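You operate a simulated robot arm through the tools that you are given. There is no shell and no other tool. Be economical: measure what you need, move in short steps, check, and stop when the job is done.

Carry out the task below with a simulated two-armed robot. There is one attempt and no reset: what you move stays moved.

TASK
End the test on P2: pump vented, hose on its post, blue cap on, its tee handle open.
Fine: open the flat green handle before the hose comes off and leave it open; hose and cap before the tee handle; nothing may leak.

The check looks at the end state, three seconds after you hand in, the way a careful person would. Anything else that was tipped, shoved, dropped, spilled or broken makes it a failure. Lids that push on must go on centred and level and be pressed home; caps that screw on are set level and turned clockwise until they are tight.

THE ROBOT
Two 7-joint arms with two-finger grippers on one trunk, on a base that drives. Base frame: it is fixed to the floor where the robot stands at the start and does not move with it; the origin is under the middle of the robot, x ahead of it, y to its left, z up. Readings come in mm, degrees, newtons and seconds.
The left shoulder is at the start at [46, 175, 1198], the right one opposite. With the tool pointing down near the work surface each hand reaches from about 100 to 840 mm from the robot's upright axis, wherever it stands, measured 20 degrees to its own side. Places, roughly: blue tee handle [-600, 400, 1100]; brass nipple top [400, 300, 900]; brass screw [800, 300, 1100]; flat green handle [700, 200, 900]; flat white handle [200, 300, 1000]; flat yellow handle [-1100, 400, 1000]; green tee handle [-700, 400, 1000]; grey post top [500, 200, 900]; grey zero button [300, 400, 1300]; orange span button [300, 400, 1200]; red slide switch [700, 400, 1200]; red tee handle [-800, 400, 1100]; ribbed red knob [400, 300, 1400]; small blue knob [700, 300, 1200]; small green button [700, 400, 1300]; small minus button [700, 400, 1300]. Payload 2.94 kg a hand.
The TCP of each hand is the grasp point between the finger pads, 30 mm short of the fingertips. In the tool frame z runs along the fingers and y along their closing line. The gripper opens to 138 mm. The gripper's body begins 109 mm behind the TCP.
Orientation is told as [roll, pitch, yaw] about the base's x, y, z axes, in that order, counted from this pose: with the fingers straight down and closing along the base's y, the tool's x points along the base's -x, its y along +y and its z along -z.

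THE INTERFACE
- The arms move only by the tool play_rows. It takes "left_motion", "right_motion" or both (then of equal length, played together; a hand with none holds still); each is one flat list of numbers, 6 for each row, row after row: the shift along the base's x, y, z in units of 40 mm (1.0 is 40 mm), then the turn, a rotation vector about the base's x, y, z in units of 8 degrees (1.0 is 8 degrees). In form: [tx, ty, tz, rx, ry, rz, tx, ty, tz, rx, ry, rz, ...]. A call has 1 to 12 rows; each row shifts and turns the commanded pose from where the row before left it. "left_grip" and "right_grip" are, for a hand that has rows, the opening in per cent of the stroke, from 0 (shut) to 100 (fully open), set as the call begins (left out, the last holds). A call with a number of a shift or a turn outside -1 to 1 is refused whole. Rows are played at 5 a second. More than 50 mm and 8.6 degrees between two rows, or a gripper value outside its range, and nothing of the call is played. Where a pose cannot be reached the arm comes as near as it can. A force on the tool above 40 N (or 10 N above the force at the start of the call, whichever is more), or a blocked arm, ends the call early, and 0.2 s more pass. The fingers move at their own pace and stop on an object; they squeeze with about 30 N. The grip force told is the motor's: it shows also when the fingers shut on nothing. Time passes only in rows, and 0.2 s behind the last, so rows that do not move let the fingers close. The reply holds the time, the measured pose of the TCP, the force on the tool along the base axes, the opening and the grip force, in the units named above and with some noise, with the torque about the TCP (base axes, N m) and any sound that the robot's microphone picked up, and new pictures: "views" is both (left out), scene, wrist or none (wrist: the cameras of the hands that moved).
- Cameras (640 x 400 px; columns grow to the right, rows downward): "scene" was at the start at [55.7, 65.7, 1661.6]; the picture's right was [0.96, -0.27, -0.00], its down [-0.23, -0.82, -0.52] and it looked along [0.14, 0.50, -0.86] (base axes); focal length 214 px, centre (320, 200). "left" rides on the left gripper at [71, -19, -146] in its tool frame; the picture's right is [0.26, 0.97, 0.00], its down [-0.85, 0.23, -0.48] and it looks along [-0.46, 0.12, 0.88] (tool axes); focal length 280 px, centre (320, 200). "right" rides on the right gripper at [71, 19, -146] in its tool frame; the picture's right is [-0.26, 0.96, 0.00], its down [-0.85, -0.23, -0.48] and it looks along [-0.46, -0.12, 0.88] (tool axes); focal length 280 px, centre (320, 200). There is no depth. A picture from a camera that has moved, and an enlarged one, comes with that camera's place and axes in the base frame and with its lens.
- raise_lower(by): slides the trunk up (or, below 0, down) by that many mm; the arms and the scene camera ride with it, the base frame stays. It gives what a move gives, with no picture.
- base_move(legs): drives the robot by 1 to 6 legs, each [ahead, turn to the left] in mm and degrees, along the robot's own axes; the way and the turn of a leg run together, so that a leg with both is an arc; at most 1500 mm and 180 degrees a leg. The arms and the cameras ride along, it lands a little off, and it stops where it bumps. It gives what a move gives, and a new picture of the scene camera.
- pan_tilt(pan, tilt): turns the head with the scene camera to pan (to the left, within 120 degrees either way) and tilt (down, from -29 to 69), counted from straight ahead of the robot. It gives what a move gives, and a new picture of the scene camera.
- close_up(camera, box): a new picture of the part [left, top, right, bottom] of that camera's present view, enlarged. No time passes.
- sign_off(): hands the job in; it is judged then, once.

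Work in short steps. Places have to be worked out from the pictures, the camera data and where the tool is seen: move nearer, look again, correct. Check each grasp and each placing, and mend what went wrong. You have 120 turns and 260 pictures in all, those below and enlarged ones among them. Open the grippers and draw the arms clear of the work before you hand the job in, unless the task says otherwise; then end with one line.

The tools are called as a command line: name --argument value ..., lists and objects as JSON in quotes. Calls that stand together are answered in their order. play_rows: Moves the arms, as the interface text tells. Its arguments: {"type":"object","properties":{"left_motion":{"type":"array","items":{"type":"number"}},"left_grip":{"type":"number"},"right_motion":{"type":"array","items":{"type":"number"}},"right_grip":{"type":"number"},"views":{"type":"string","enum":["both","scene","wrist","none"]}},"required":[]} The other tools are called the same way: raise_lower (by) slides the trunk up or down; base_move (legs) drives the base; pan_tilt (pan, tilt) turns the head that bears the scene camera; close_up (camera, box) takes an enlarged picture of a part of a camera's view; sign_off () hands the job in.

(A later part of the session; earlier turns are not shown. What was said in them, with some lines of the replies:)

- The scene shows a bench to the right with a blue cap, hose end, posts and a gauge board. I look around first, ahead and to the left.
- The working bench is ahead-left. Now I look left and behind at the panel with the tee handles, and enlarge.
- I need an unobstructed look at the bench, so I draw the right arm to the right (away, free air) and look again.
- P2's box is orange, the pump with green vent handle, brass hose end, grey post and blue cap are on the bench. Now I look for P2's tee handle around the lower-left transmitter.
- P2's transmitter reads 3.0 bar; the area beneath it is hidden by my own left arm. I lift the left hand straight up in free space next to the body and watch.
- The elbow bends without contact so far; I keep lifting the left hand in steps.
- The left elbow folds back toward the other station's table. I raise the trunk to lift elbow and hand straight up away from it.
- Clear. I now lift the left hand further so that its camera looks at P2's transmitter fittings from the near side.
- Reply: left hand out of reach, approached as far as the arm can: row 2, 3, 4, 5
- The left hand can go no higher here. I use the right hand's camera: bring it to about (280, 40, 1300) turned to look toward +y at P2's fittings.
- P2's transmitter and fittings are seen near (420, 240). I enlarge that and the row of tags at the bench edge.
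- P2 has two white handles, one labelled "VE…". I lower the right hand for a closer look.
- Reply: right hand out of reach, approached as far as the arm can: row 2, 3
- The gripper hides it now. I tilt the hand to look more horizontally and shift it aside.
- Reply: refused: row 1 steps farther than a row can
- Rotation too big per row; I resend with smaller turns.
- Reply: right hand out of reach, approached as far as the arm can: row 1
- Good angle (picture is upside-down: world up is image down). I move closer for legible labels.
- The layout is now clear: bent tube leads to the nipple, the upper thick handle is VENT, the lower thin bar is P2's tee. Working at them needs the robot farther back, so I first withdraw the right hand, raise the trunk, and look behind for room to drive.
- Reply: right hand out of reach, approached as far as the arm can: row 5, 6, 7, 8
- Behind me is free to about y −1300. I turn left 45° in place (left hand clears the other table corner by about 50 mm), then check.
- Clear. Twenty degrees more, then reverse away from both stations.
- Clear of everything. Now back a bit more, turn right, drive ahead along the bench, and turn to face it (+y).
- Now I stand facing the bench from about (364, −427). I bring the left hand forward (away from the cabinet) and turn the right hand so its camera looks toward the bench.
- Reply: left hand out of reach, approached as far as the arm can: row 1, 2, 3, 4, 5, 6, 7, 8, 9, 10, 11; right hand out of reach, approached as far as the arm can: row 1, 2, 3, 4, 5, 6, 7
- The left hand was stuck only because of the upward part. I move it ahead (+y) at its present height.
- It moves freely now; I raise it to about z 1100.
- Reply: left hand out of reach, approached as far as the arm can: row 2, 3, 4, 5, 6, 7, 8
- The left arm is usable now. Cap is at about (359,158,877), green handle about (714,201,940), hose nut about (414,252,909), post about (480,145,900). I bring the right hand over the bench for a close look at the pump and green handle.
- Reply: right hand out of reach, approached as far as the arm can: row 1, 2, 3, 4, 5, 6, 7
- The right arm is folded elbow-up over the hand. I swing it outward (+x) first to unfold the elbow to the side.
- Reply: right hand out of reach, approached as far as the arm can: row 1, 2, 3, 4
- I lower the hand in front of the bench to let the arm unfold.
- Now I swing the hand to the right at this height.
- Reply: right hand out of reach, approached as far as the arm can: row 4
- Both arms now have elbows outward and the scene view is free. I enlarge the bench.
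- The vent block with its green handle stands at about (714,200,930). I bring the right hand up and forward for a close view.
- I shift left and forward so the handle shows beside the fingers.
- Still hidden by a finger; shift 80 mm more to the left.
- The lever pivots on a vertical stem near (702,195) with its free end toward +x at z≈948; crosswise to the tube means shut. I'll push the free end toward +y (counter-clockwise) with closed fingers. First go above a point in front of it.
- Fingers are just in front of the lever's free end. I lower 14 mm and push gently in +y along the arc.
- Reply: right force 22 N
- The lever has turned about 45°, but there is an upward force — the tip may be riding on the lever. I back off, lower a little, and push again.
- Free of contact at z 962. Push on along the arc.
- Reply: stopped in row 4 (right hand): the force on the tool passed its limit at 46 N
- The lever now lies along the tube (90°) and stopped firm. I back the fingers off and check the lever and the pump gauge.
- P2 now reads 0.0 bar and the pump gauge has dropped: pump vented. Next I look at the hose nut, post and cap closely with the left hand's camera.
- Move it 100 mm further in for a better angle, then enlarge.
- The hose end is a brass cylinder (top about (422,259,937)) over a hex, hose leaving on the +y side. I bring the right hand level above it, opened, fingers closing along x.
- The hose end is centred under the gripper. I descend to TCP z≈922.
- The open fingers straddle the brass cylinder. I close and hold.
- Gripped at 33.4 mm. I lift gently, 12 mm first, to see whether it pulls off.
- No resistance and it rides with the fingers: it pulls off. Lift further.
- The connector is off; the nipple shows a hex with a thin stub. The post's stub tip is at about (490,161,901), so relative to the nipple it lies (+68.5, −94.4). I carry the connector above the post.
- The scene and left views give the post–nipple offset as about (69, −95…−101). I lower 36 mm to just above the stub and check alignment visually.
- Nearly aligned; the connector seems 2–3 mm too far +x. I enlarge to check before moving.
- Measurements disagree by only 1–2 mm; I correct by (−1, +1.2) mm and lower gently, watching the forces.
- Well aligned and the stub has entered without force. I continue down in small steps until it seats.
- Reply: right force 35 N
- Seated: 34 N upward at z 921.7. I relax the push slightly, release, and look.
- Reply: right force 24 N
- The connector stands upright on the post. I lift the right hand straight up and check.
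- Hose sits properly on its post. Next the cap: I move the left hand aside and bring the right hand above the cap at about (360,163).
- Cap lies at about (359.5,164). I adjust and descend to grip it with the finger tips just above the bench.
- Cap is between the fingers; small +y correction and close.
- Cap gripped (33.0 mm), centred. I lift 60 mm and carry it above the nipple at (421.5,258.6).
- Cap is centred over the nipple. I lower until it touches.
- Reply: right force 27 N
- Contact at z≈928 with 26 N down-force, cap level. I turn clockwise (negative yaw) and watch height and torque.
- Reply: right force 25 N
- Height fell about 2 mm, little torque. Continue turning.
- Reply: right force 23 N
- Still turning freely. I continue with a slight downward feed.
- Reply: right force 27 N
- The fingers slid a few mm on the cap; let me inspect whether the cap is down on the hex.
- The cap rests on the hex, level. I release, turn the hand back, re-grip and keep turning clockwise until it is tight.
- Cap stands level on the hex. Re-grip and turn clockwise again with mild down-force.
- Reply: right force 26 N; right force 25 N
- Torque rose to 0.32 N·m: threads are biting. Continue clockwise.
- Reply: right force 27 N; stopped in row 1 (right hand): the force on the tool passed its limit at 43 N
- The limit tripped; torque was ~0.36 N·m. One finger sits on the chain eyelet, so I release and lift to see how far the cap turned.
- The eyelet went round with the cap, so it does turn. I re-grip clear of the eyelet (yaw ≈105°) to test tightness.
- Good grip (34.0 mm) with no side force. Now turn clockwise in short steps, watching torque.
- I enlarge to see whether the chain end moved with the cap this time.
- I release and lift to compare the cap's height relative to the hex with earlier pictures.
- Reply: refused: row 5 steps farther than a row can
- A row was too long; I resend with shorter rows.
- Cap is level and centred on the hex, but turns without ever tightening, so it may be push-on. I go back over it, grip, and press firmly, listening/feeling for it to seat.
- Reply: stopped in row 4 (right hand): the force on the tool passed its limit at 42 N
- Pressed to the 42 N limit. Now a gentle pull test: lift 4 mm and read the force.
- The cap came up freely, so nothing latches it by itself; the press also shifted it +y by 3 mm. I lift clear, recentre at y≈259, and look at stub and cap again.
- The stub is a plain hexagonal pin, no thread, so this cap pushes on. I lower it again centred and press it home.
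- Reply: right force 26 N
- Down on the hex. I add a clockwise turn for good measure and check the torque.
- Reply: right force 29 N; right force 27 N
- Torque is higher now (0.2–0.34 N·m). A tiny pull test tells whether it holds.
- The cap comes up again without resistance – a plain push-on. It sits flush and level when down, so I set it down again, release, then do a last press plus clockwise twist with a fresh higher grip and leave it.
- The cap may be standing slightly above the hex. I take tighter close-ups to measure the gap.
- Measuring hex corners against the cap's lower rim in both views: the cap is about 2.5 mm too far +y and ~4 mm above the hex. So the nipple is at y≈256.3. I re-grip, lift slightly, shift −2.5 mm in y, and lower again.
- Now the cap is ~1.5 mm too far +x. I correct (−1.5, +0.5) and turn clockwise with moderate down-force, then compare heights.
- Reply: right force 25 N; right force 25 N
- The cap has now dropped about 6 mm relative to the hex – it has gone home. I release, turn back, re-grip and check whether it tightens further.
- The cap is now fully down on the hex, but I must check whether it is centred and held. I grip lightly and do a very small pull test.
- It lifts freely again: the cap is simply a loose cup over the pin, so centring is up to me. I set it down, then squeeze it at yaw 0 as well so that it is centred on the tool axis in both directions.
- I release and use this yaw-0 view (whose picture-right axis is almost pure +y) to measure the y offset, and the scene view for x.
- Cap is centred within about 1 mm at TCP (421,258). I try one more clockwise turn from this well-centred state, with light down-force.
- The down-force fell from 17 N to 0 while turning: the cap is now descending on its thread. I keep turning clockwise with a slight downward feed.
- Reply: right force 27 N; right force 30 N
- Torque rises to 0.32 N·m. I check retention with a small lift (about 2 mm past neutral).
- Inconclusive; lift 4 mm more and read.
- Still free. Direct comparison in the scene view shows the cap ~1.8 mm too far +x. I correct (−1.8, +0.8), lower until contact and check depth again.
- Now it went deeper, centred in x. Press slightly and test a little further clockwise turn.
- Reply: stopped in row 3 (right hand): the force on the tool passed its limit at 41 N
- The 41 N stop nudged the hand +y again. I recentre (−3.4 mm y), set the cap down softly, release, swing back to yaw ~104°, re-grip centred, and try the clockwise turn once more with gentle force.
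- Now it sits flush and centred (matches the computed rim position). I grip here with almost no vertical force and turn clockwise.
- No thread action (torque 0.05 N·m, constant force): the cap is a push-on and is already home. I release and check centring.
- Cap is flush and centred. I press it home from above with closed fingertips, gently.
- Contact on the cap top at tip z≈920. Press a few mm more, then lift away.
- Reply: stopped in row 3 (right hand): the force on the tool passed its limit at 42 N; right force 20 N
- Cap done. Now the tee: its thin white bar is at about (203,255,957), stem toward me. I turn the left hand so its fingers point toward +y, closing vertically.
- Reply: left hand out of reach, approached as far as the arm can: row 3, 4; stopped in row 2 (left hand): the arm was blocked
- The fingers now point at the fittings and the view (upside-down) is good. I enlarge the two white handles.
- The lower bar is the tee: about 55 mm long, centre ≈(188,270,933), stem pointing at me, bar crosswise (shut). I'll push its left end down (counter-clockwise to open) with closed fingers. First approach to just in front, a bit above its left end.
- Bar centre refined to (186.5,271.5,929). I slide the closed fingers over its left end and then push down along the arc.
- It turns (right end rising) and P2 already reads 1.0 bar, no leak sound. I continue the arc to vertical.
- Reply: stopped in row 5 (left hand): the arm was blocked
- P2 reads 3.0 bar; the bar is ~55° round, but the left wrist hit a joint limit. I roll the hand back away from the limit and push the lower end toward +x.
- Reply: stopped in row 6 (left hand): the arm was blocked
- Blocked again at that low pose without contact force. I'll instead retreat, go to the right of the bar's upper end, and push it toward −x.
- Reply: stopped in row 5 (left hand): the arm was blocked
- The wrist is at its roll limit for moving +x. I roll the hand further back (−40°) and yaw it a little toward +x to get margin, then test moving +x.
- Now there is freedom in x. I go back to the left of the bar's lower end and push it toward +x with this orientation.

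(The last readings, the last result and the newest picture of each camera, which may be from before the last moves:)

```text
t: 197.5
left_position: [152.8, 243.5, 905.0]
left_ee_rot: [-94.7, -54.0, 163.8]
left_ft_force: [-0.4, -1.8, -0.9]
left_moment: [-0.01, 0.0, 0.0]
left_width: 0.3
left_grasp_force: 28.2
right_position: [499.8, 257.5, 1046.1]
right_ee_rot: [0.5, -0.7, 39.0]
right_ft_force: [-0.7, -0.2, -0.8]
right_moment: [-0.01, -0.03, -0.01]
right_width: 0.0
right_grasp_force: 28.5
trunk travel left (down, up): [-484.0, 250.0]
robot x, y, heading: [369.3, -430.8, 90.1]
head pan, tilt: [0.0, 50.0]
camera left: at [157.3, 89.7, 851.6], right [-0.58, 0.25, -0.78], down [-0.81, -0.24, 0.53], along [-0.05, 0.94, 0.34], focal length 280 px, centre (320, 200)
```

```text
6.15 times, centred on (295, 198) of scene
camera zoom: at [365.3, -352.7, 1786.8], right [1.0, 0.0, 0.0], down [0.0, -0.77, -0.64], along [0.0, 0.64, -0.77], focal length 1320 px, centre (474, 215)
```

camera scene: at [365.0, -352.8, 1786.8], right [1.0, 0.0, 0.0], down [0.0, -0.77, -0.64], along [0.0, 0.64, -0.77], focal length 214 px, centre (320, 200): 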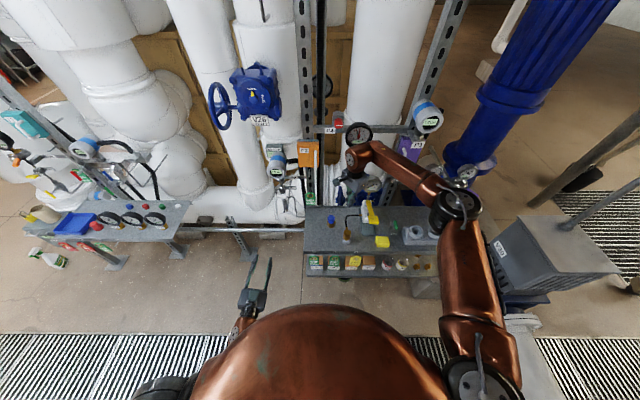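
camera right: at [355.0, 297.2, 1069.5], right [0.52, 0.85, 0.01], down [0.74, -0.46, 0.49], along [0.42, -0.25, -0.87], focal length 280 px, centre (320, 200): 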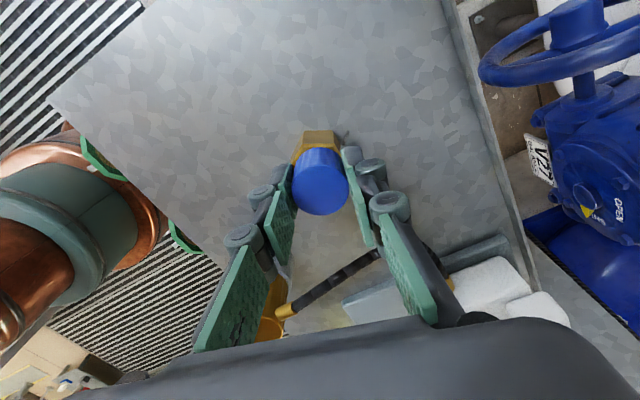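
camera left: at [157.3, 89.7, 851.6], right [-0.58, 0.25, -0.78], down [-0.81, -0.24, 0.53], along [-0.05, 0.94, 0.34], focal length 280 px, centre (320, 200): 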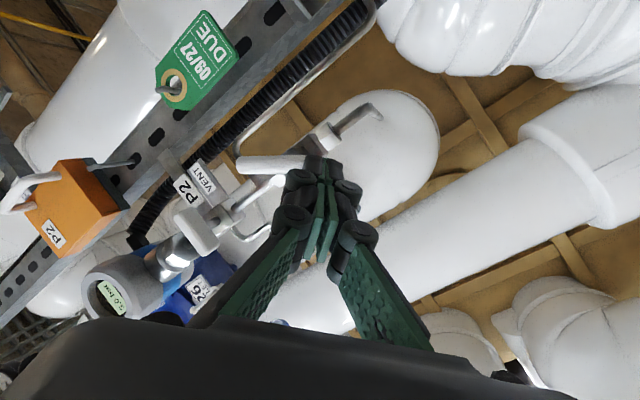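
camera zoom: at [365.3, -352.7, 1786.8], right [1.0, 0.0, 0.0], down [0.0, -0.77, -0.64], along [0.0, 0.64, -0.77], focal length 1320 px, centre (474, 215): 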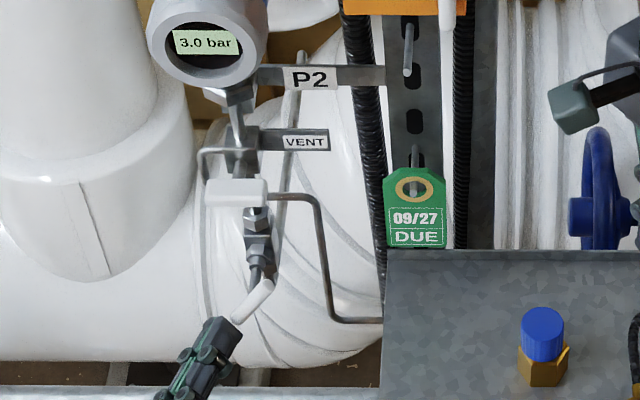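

The tip is at the bar's lower end. I push on toward +x.

play_rows --left_motion '[0, 0.12, 0, 0, 0, 0, 0.15, 0, 0, 0, 0, 0, 0.15, 0, 0, 0, 0, 0, 0.15, 0, 0, 0, 0, 0, 0.1, 0, 0, 0, 0, 0]' --views "none"

close_up --camera "scene" --box '[270, 165, 320, 230]'

```text
t: 198.2
left_position: [158.0, 243.6, 900.3]
left_ee_rot: [-94.0, -54.1, 163.6]
left_ft_force: [-4.0, -20.1, 1.8]
left_moment: [0.19, -0.14, -0.16]
left_width: 0.0
left_grasp_force: 28.7
right_position: [499.9, 258.1, 1047.9]
right_ee_rot: [0.4, -0.7, 39.0]
right_ft_force: [-0.2, -0.2, -0.1]
right_moment: [-0.03, 0.08, 0.0]
right_width: 0.1
right_grasp_force: 28.2
trunk travel left (down, up): [-484.0, 250.0]
robot x, y, heading: [369.2, -428.1, 90.6]
head pan, tilt: [0.0, 50.0]
stopped in row 3 (left hand): the force on the tool passed its limit at 41 N (the readings are from after the stop); the commanded pose is now the measured one
```

```text
6.15 times, centred on (295, 198) of scene
camera zoom: at [366.7, -355.9, 1787.0], right [1.0, 0.01, 0.0], down [0.0, -0.77, -0.64], along [0.0, 0.64, -0.77], focal length 1320 px, centre (474, 215)
```

zoom: 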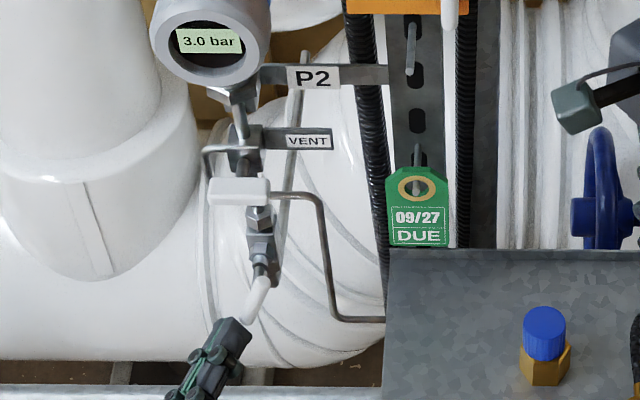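

The tip jammed on the bar's front face. I back off, shift left, go deeper, and push sideways again.

play_rows --left_motion '[0, -0.4, 0, 0, 0, 0, -0.7, 0, 0.12, 0, 0, 0, 0, 0.75, 0, 0, 0, 0, 0.3, 0, 0, 0, 0, 0, 0.2, 0, 0, 0, 0, 0, 0.2, 0, 0, 0, 0, 0, 0.15, 0, 0, 0, 0, 0, 0.15, 0, 0, 0, 0, 0]' --views "wrist"

close_up --camera "scene" --box '[270, 165, 320, 230]'

```text
t: 200.1
left_position: [159.5, 261.1, 901.1]
left_ee_rot: [-93.1, -54.3, 163.8]
left_ft_force: [-15.1, -1.8, -2.1]
left_moment: [-0.1, 0.07, 0.24]
left_width: 0.0
left_grasp_force: 28.5
right_position: [499.9, 258.2, 1047.0]
right_ee_rot: [0.6, -0.6, 38.9]
right_ft_force: [-0.1, 1.1, 0.1]
right_moment: [0.02, 0.09, -0.01]
right_width: 0.1
right_grasp_force: 28.5
trunk travel left (down, up): [-484.0, 250.0]
robot x, y, heading: [365.8, -429.0, 90.7]
head pan, tilt: [0.0, 50.0]
stopped in row 8 (left hand): the force on the tool passed its limit at 42 N (the readings are from after the stop); the commanded pose is now the measured one
camera left: at [165.4, 105.9, 850.3], right [-0.59, 0.23, -0.77], down [-0.8, -0.25, 0.54], along [-0.07, 0.94, 0.33], focal length 280 px, centre (320, 200)
```

left: 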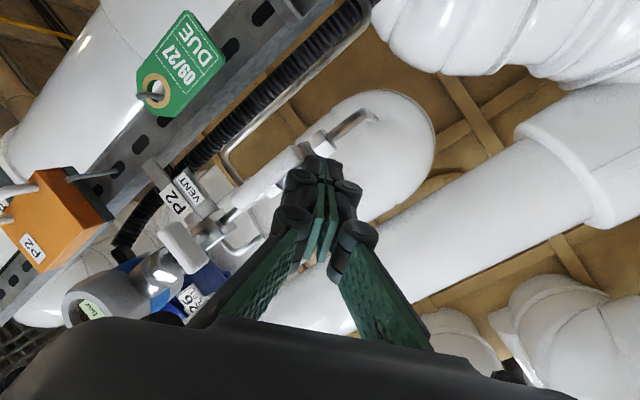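

```text
6.15 times, centred on (295, 198) of scene
camera zoom: at [366.6, -352.8, 1786.8], right [1.0, 0.01, 0.0], down [0.01, -0.77, -0.64], along [-0.01, 0.64, -0.77], focal length 1320 px, centre (474, 215)
```

zoom: 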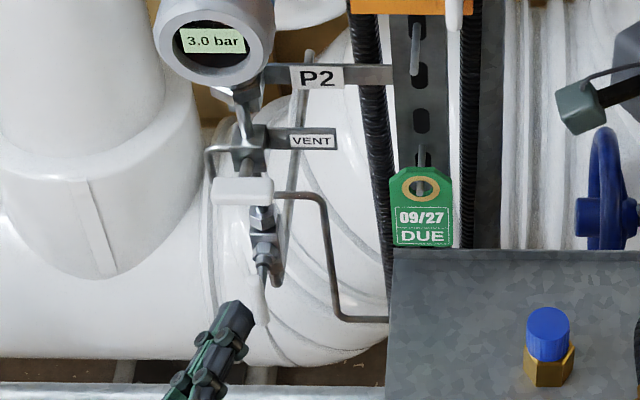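

The bar is vertical, in line with the pipe, at its stop; P2 steady at 3.0 bar. I withdraw the left hand and also draw the right hand clear, grippers open.

play_rows --left_motion '[-0.5, 0, 0, 0, 0, 0, -0.2, -0.8, 0, 0, 0, 0, 0, -1, 0, 0, 0, 0, 0, -1, 0, 0, 0, 0, 0, -1, 0, 0, 0, 0, 0, -1, 0, 0, 0, 0]' --right_motion '[0, 0, 0.5, 0, 0, 0, 0, -0.5, 0.5, 0, 0, 0, 0, -1, 0, 0, 0, 0, 0, -1, 0, 0, 0, 0, 0, -1, 0, 0, 0, 0, 0, -1, 0, 0, 0, 0]' --views "scene"

close_up --camera "scene" --box '[265, 160, 325, 235]'

close_up --camera "scene" --box '[305, 165, 425, 265]'

```text
t: 201.5
left_position: [134.3, 65.4, 904.3]
left_ee_rot: [-93.6, -54.4, 163.9]
left_ft_force: [1.2, 1.1, 1.1]
left_moment: [0.04, 0.0, 0.02]
left_width: 0.1
left_grasp_force: 28.8
right_position: [496.8, 75.5, 1086.3]
right_ee_rot: [0.4, -0.6, 39.1]
right_ft_force: [0.5, 0.4, -1.1]
right_moment: [0.03, 0.02, 0.0]
right_width: 0.0
right_grasp_force: 29.3
trunk travel left (down, up): [-484.0, 250.0]
robot x, y, heading: [366.3, -428.9, 90.3]
head pan, tilt: [0.0, 50.0]
camera scene: at [365.5, -355.5, 1786.9], right [1.0, 0.01, 0.0], down [0.01, -0.77, -0.64], along [-0.01, 0.64, -0.77], focal length 214 px, centre (320, 200)
```

scene: 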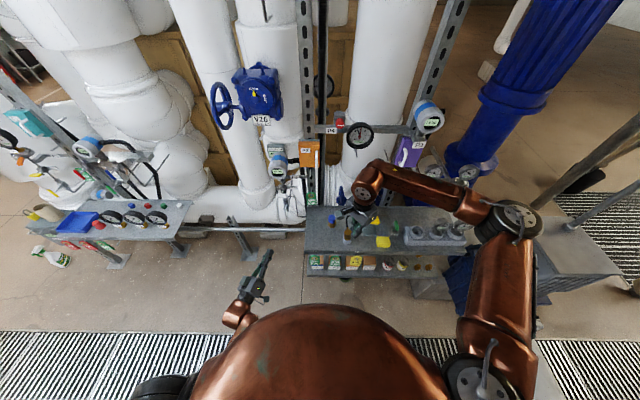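

```text
5.33 times, centred on (295, 198) of scene
camera zoom: at [365.5, -355.5, 1786.9], right [1.0, 0.01, 0.0], down [0.01, -0.77, -0.64], along [-0.01, 0.64, -0.77], focal length 1144 px, centre (453, 213)
```

zoom: 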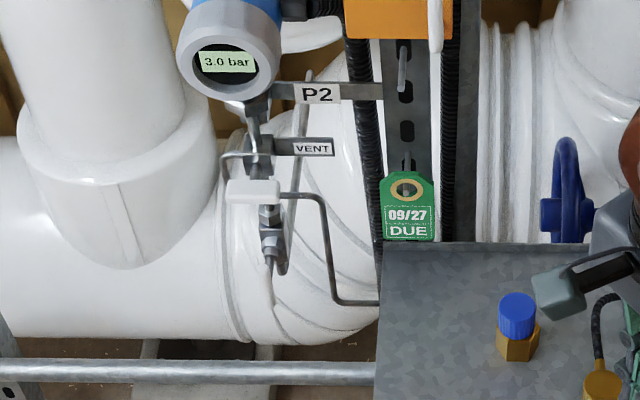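

```text
4.00 times, centred on (365, 215) of scene
camera zoom: at [365.5, -355.5, 1786.9], right [1.0, 0.01, 0.0], down [0.01, -0.77, -0.64], along [-0.01, 0.64, -0.77], focal length 858 px, centre (140, 140)
```

zoom: 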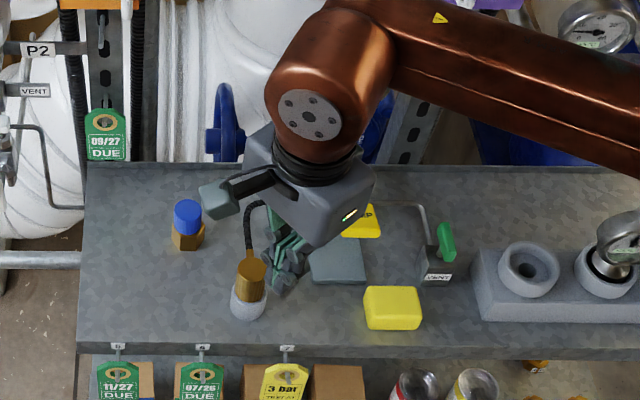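

Tee vertical, vent closed, hose on post, cap on, green handle open, 3.0 bar steady. I draw both arms well back and open the grippers, then take a final look.

play_rows --left_motion '[0, -1, 0, 0, 0, 0, 0, -1, 0, 0, 0, 0, 0, 0, 0, 0, 0, 0, 0, 0, 0, 0, 0, 0, 0, 0, 0, 0, 0, 0, 0, 0, 0, 0, 0, 0]' --right_motion '[0.5, -0.8, 0, 0, 0, 0, 0.8, -0.8, 0, 0, 0, 0, 0.8, -0.8, 0, 0, 0, 0, 0.8, -0.8, 0, 0, 0, 0, 0, 0, 0, 0, 0, 0, 0, 0, 0, 0, 0, 0]' --left_grip 60 --right_grip 60 --views "none"

close_up --camera "scene" --box '[265, 150, 405, 265]'

close_up --camera "scene" --box '[280, 185, 310, 220]'

close_up --camera "scene" --box '[320, 200, 360, 245]'

```text
t: 202.9
left_position: [134.2, -12.3, 904.8]
left_ee_rot: [-93.4, -54.2, 163.9]
left_ft_force: [0.3, 0.8, -0.3]
left_moment: [0.01, -0.02, 0.0]
left_width: 82.8
left_grasp_force: 0.1
right_position: [615.3, -52.2, 1088.2]
right_ee_rot: [0.5, -0.7, 39.0]
right_ft_force: [0.3, 0.2, -0.4]
right_moment: [-0.01, 0.02, 0.03]
right_width: 83.0
right_grasp_force: 0.1
trunk travel left (down, up): [-484.0, 250.0]
robot x, y, heading: [365.1, -429.9, 90.6]
head pan, tilt: [0.0, 50.0]
```

```text
3.48 times, centred on (335, 208) of scene
camera zoom: at [366.4, -354.7, 1786.9], right [1.0, 0.01, 0.0], down [0.01, -0.77, -0.64], along [-0.01, 0.64, -0.77], focal length 746 px, centre (268, 174)
```

zoom: 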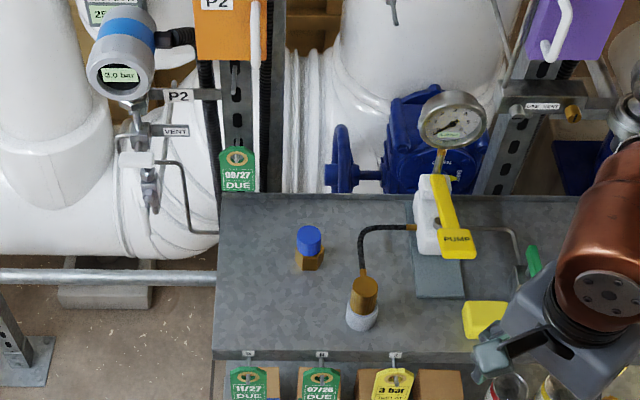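

```text
11.43 times, centred on (295, 202) of scene
camera zoom: at [366.4, -354.7, 1786.9], right [1.0, 0.01, 0.0], down [0.01, -0.77, -0.64], along [-0.01, 0.64, -0.77], focal length 2451 px, centre (606, 171)
```

zoom: 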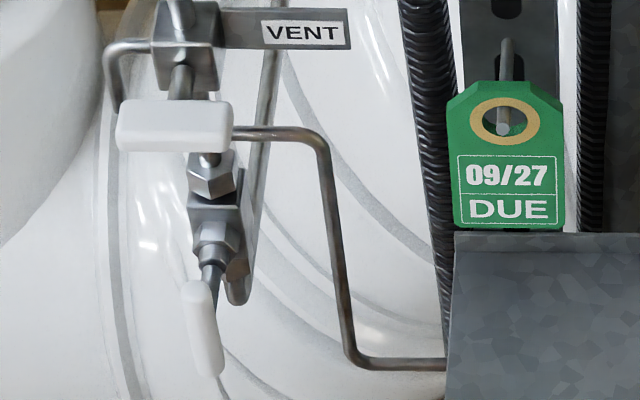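

```text
8.89 times, centred on (340, 222) of scene
camera zoom: at [366.4, -354.7, 1786.9], right [1.0, 0.01, 0.0], down [0.01, -0.77, -0.64], along [-0.01, 0.64, -0.77], focal length 1906 px, centre (142, 0)
```

zoom: 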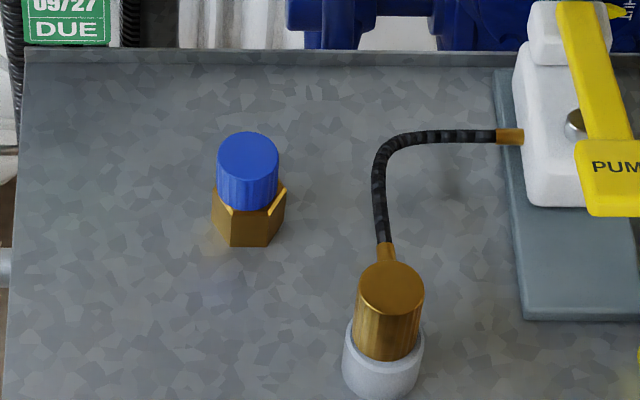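

The tee bar is vertical, the vent handle untouched, P2 steady at 3.0 bar. The cap is centred and flush with no drip, the hose is on its post, and the green handle is open. Both arms are clear, so I hand in.

sign_off

```text
The job is handed in.
```

The P2 test is ended and handed in: pump vented with the green handle left open, hose on its post, blue cap on, then tee handle open, P2 steady at 3.0 bar and no leak seen. The cap sits centred and flush on the nipple; it never tightened when I turned it clockwise and lifted off freely when I tested it, so I treated it as push-on and pressed it home.
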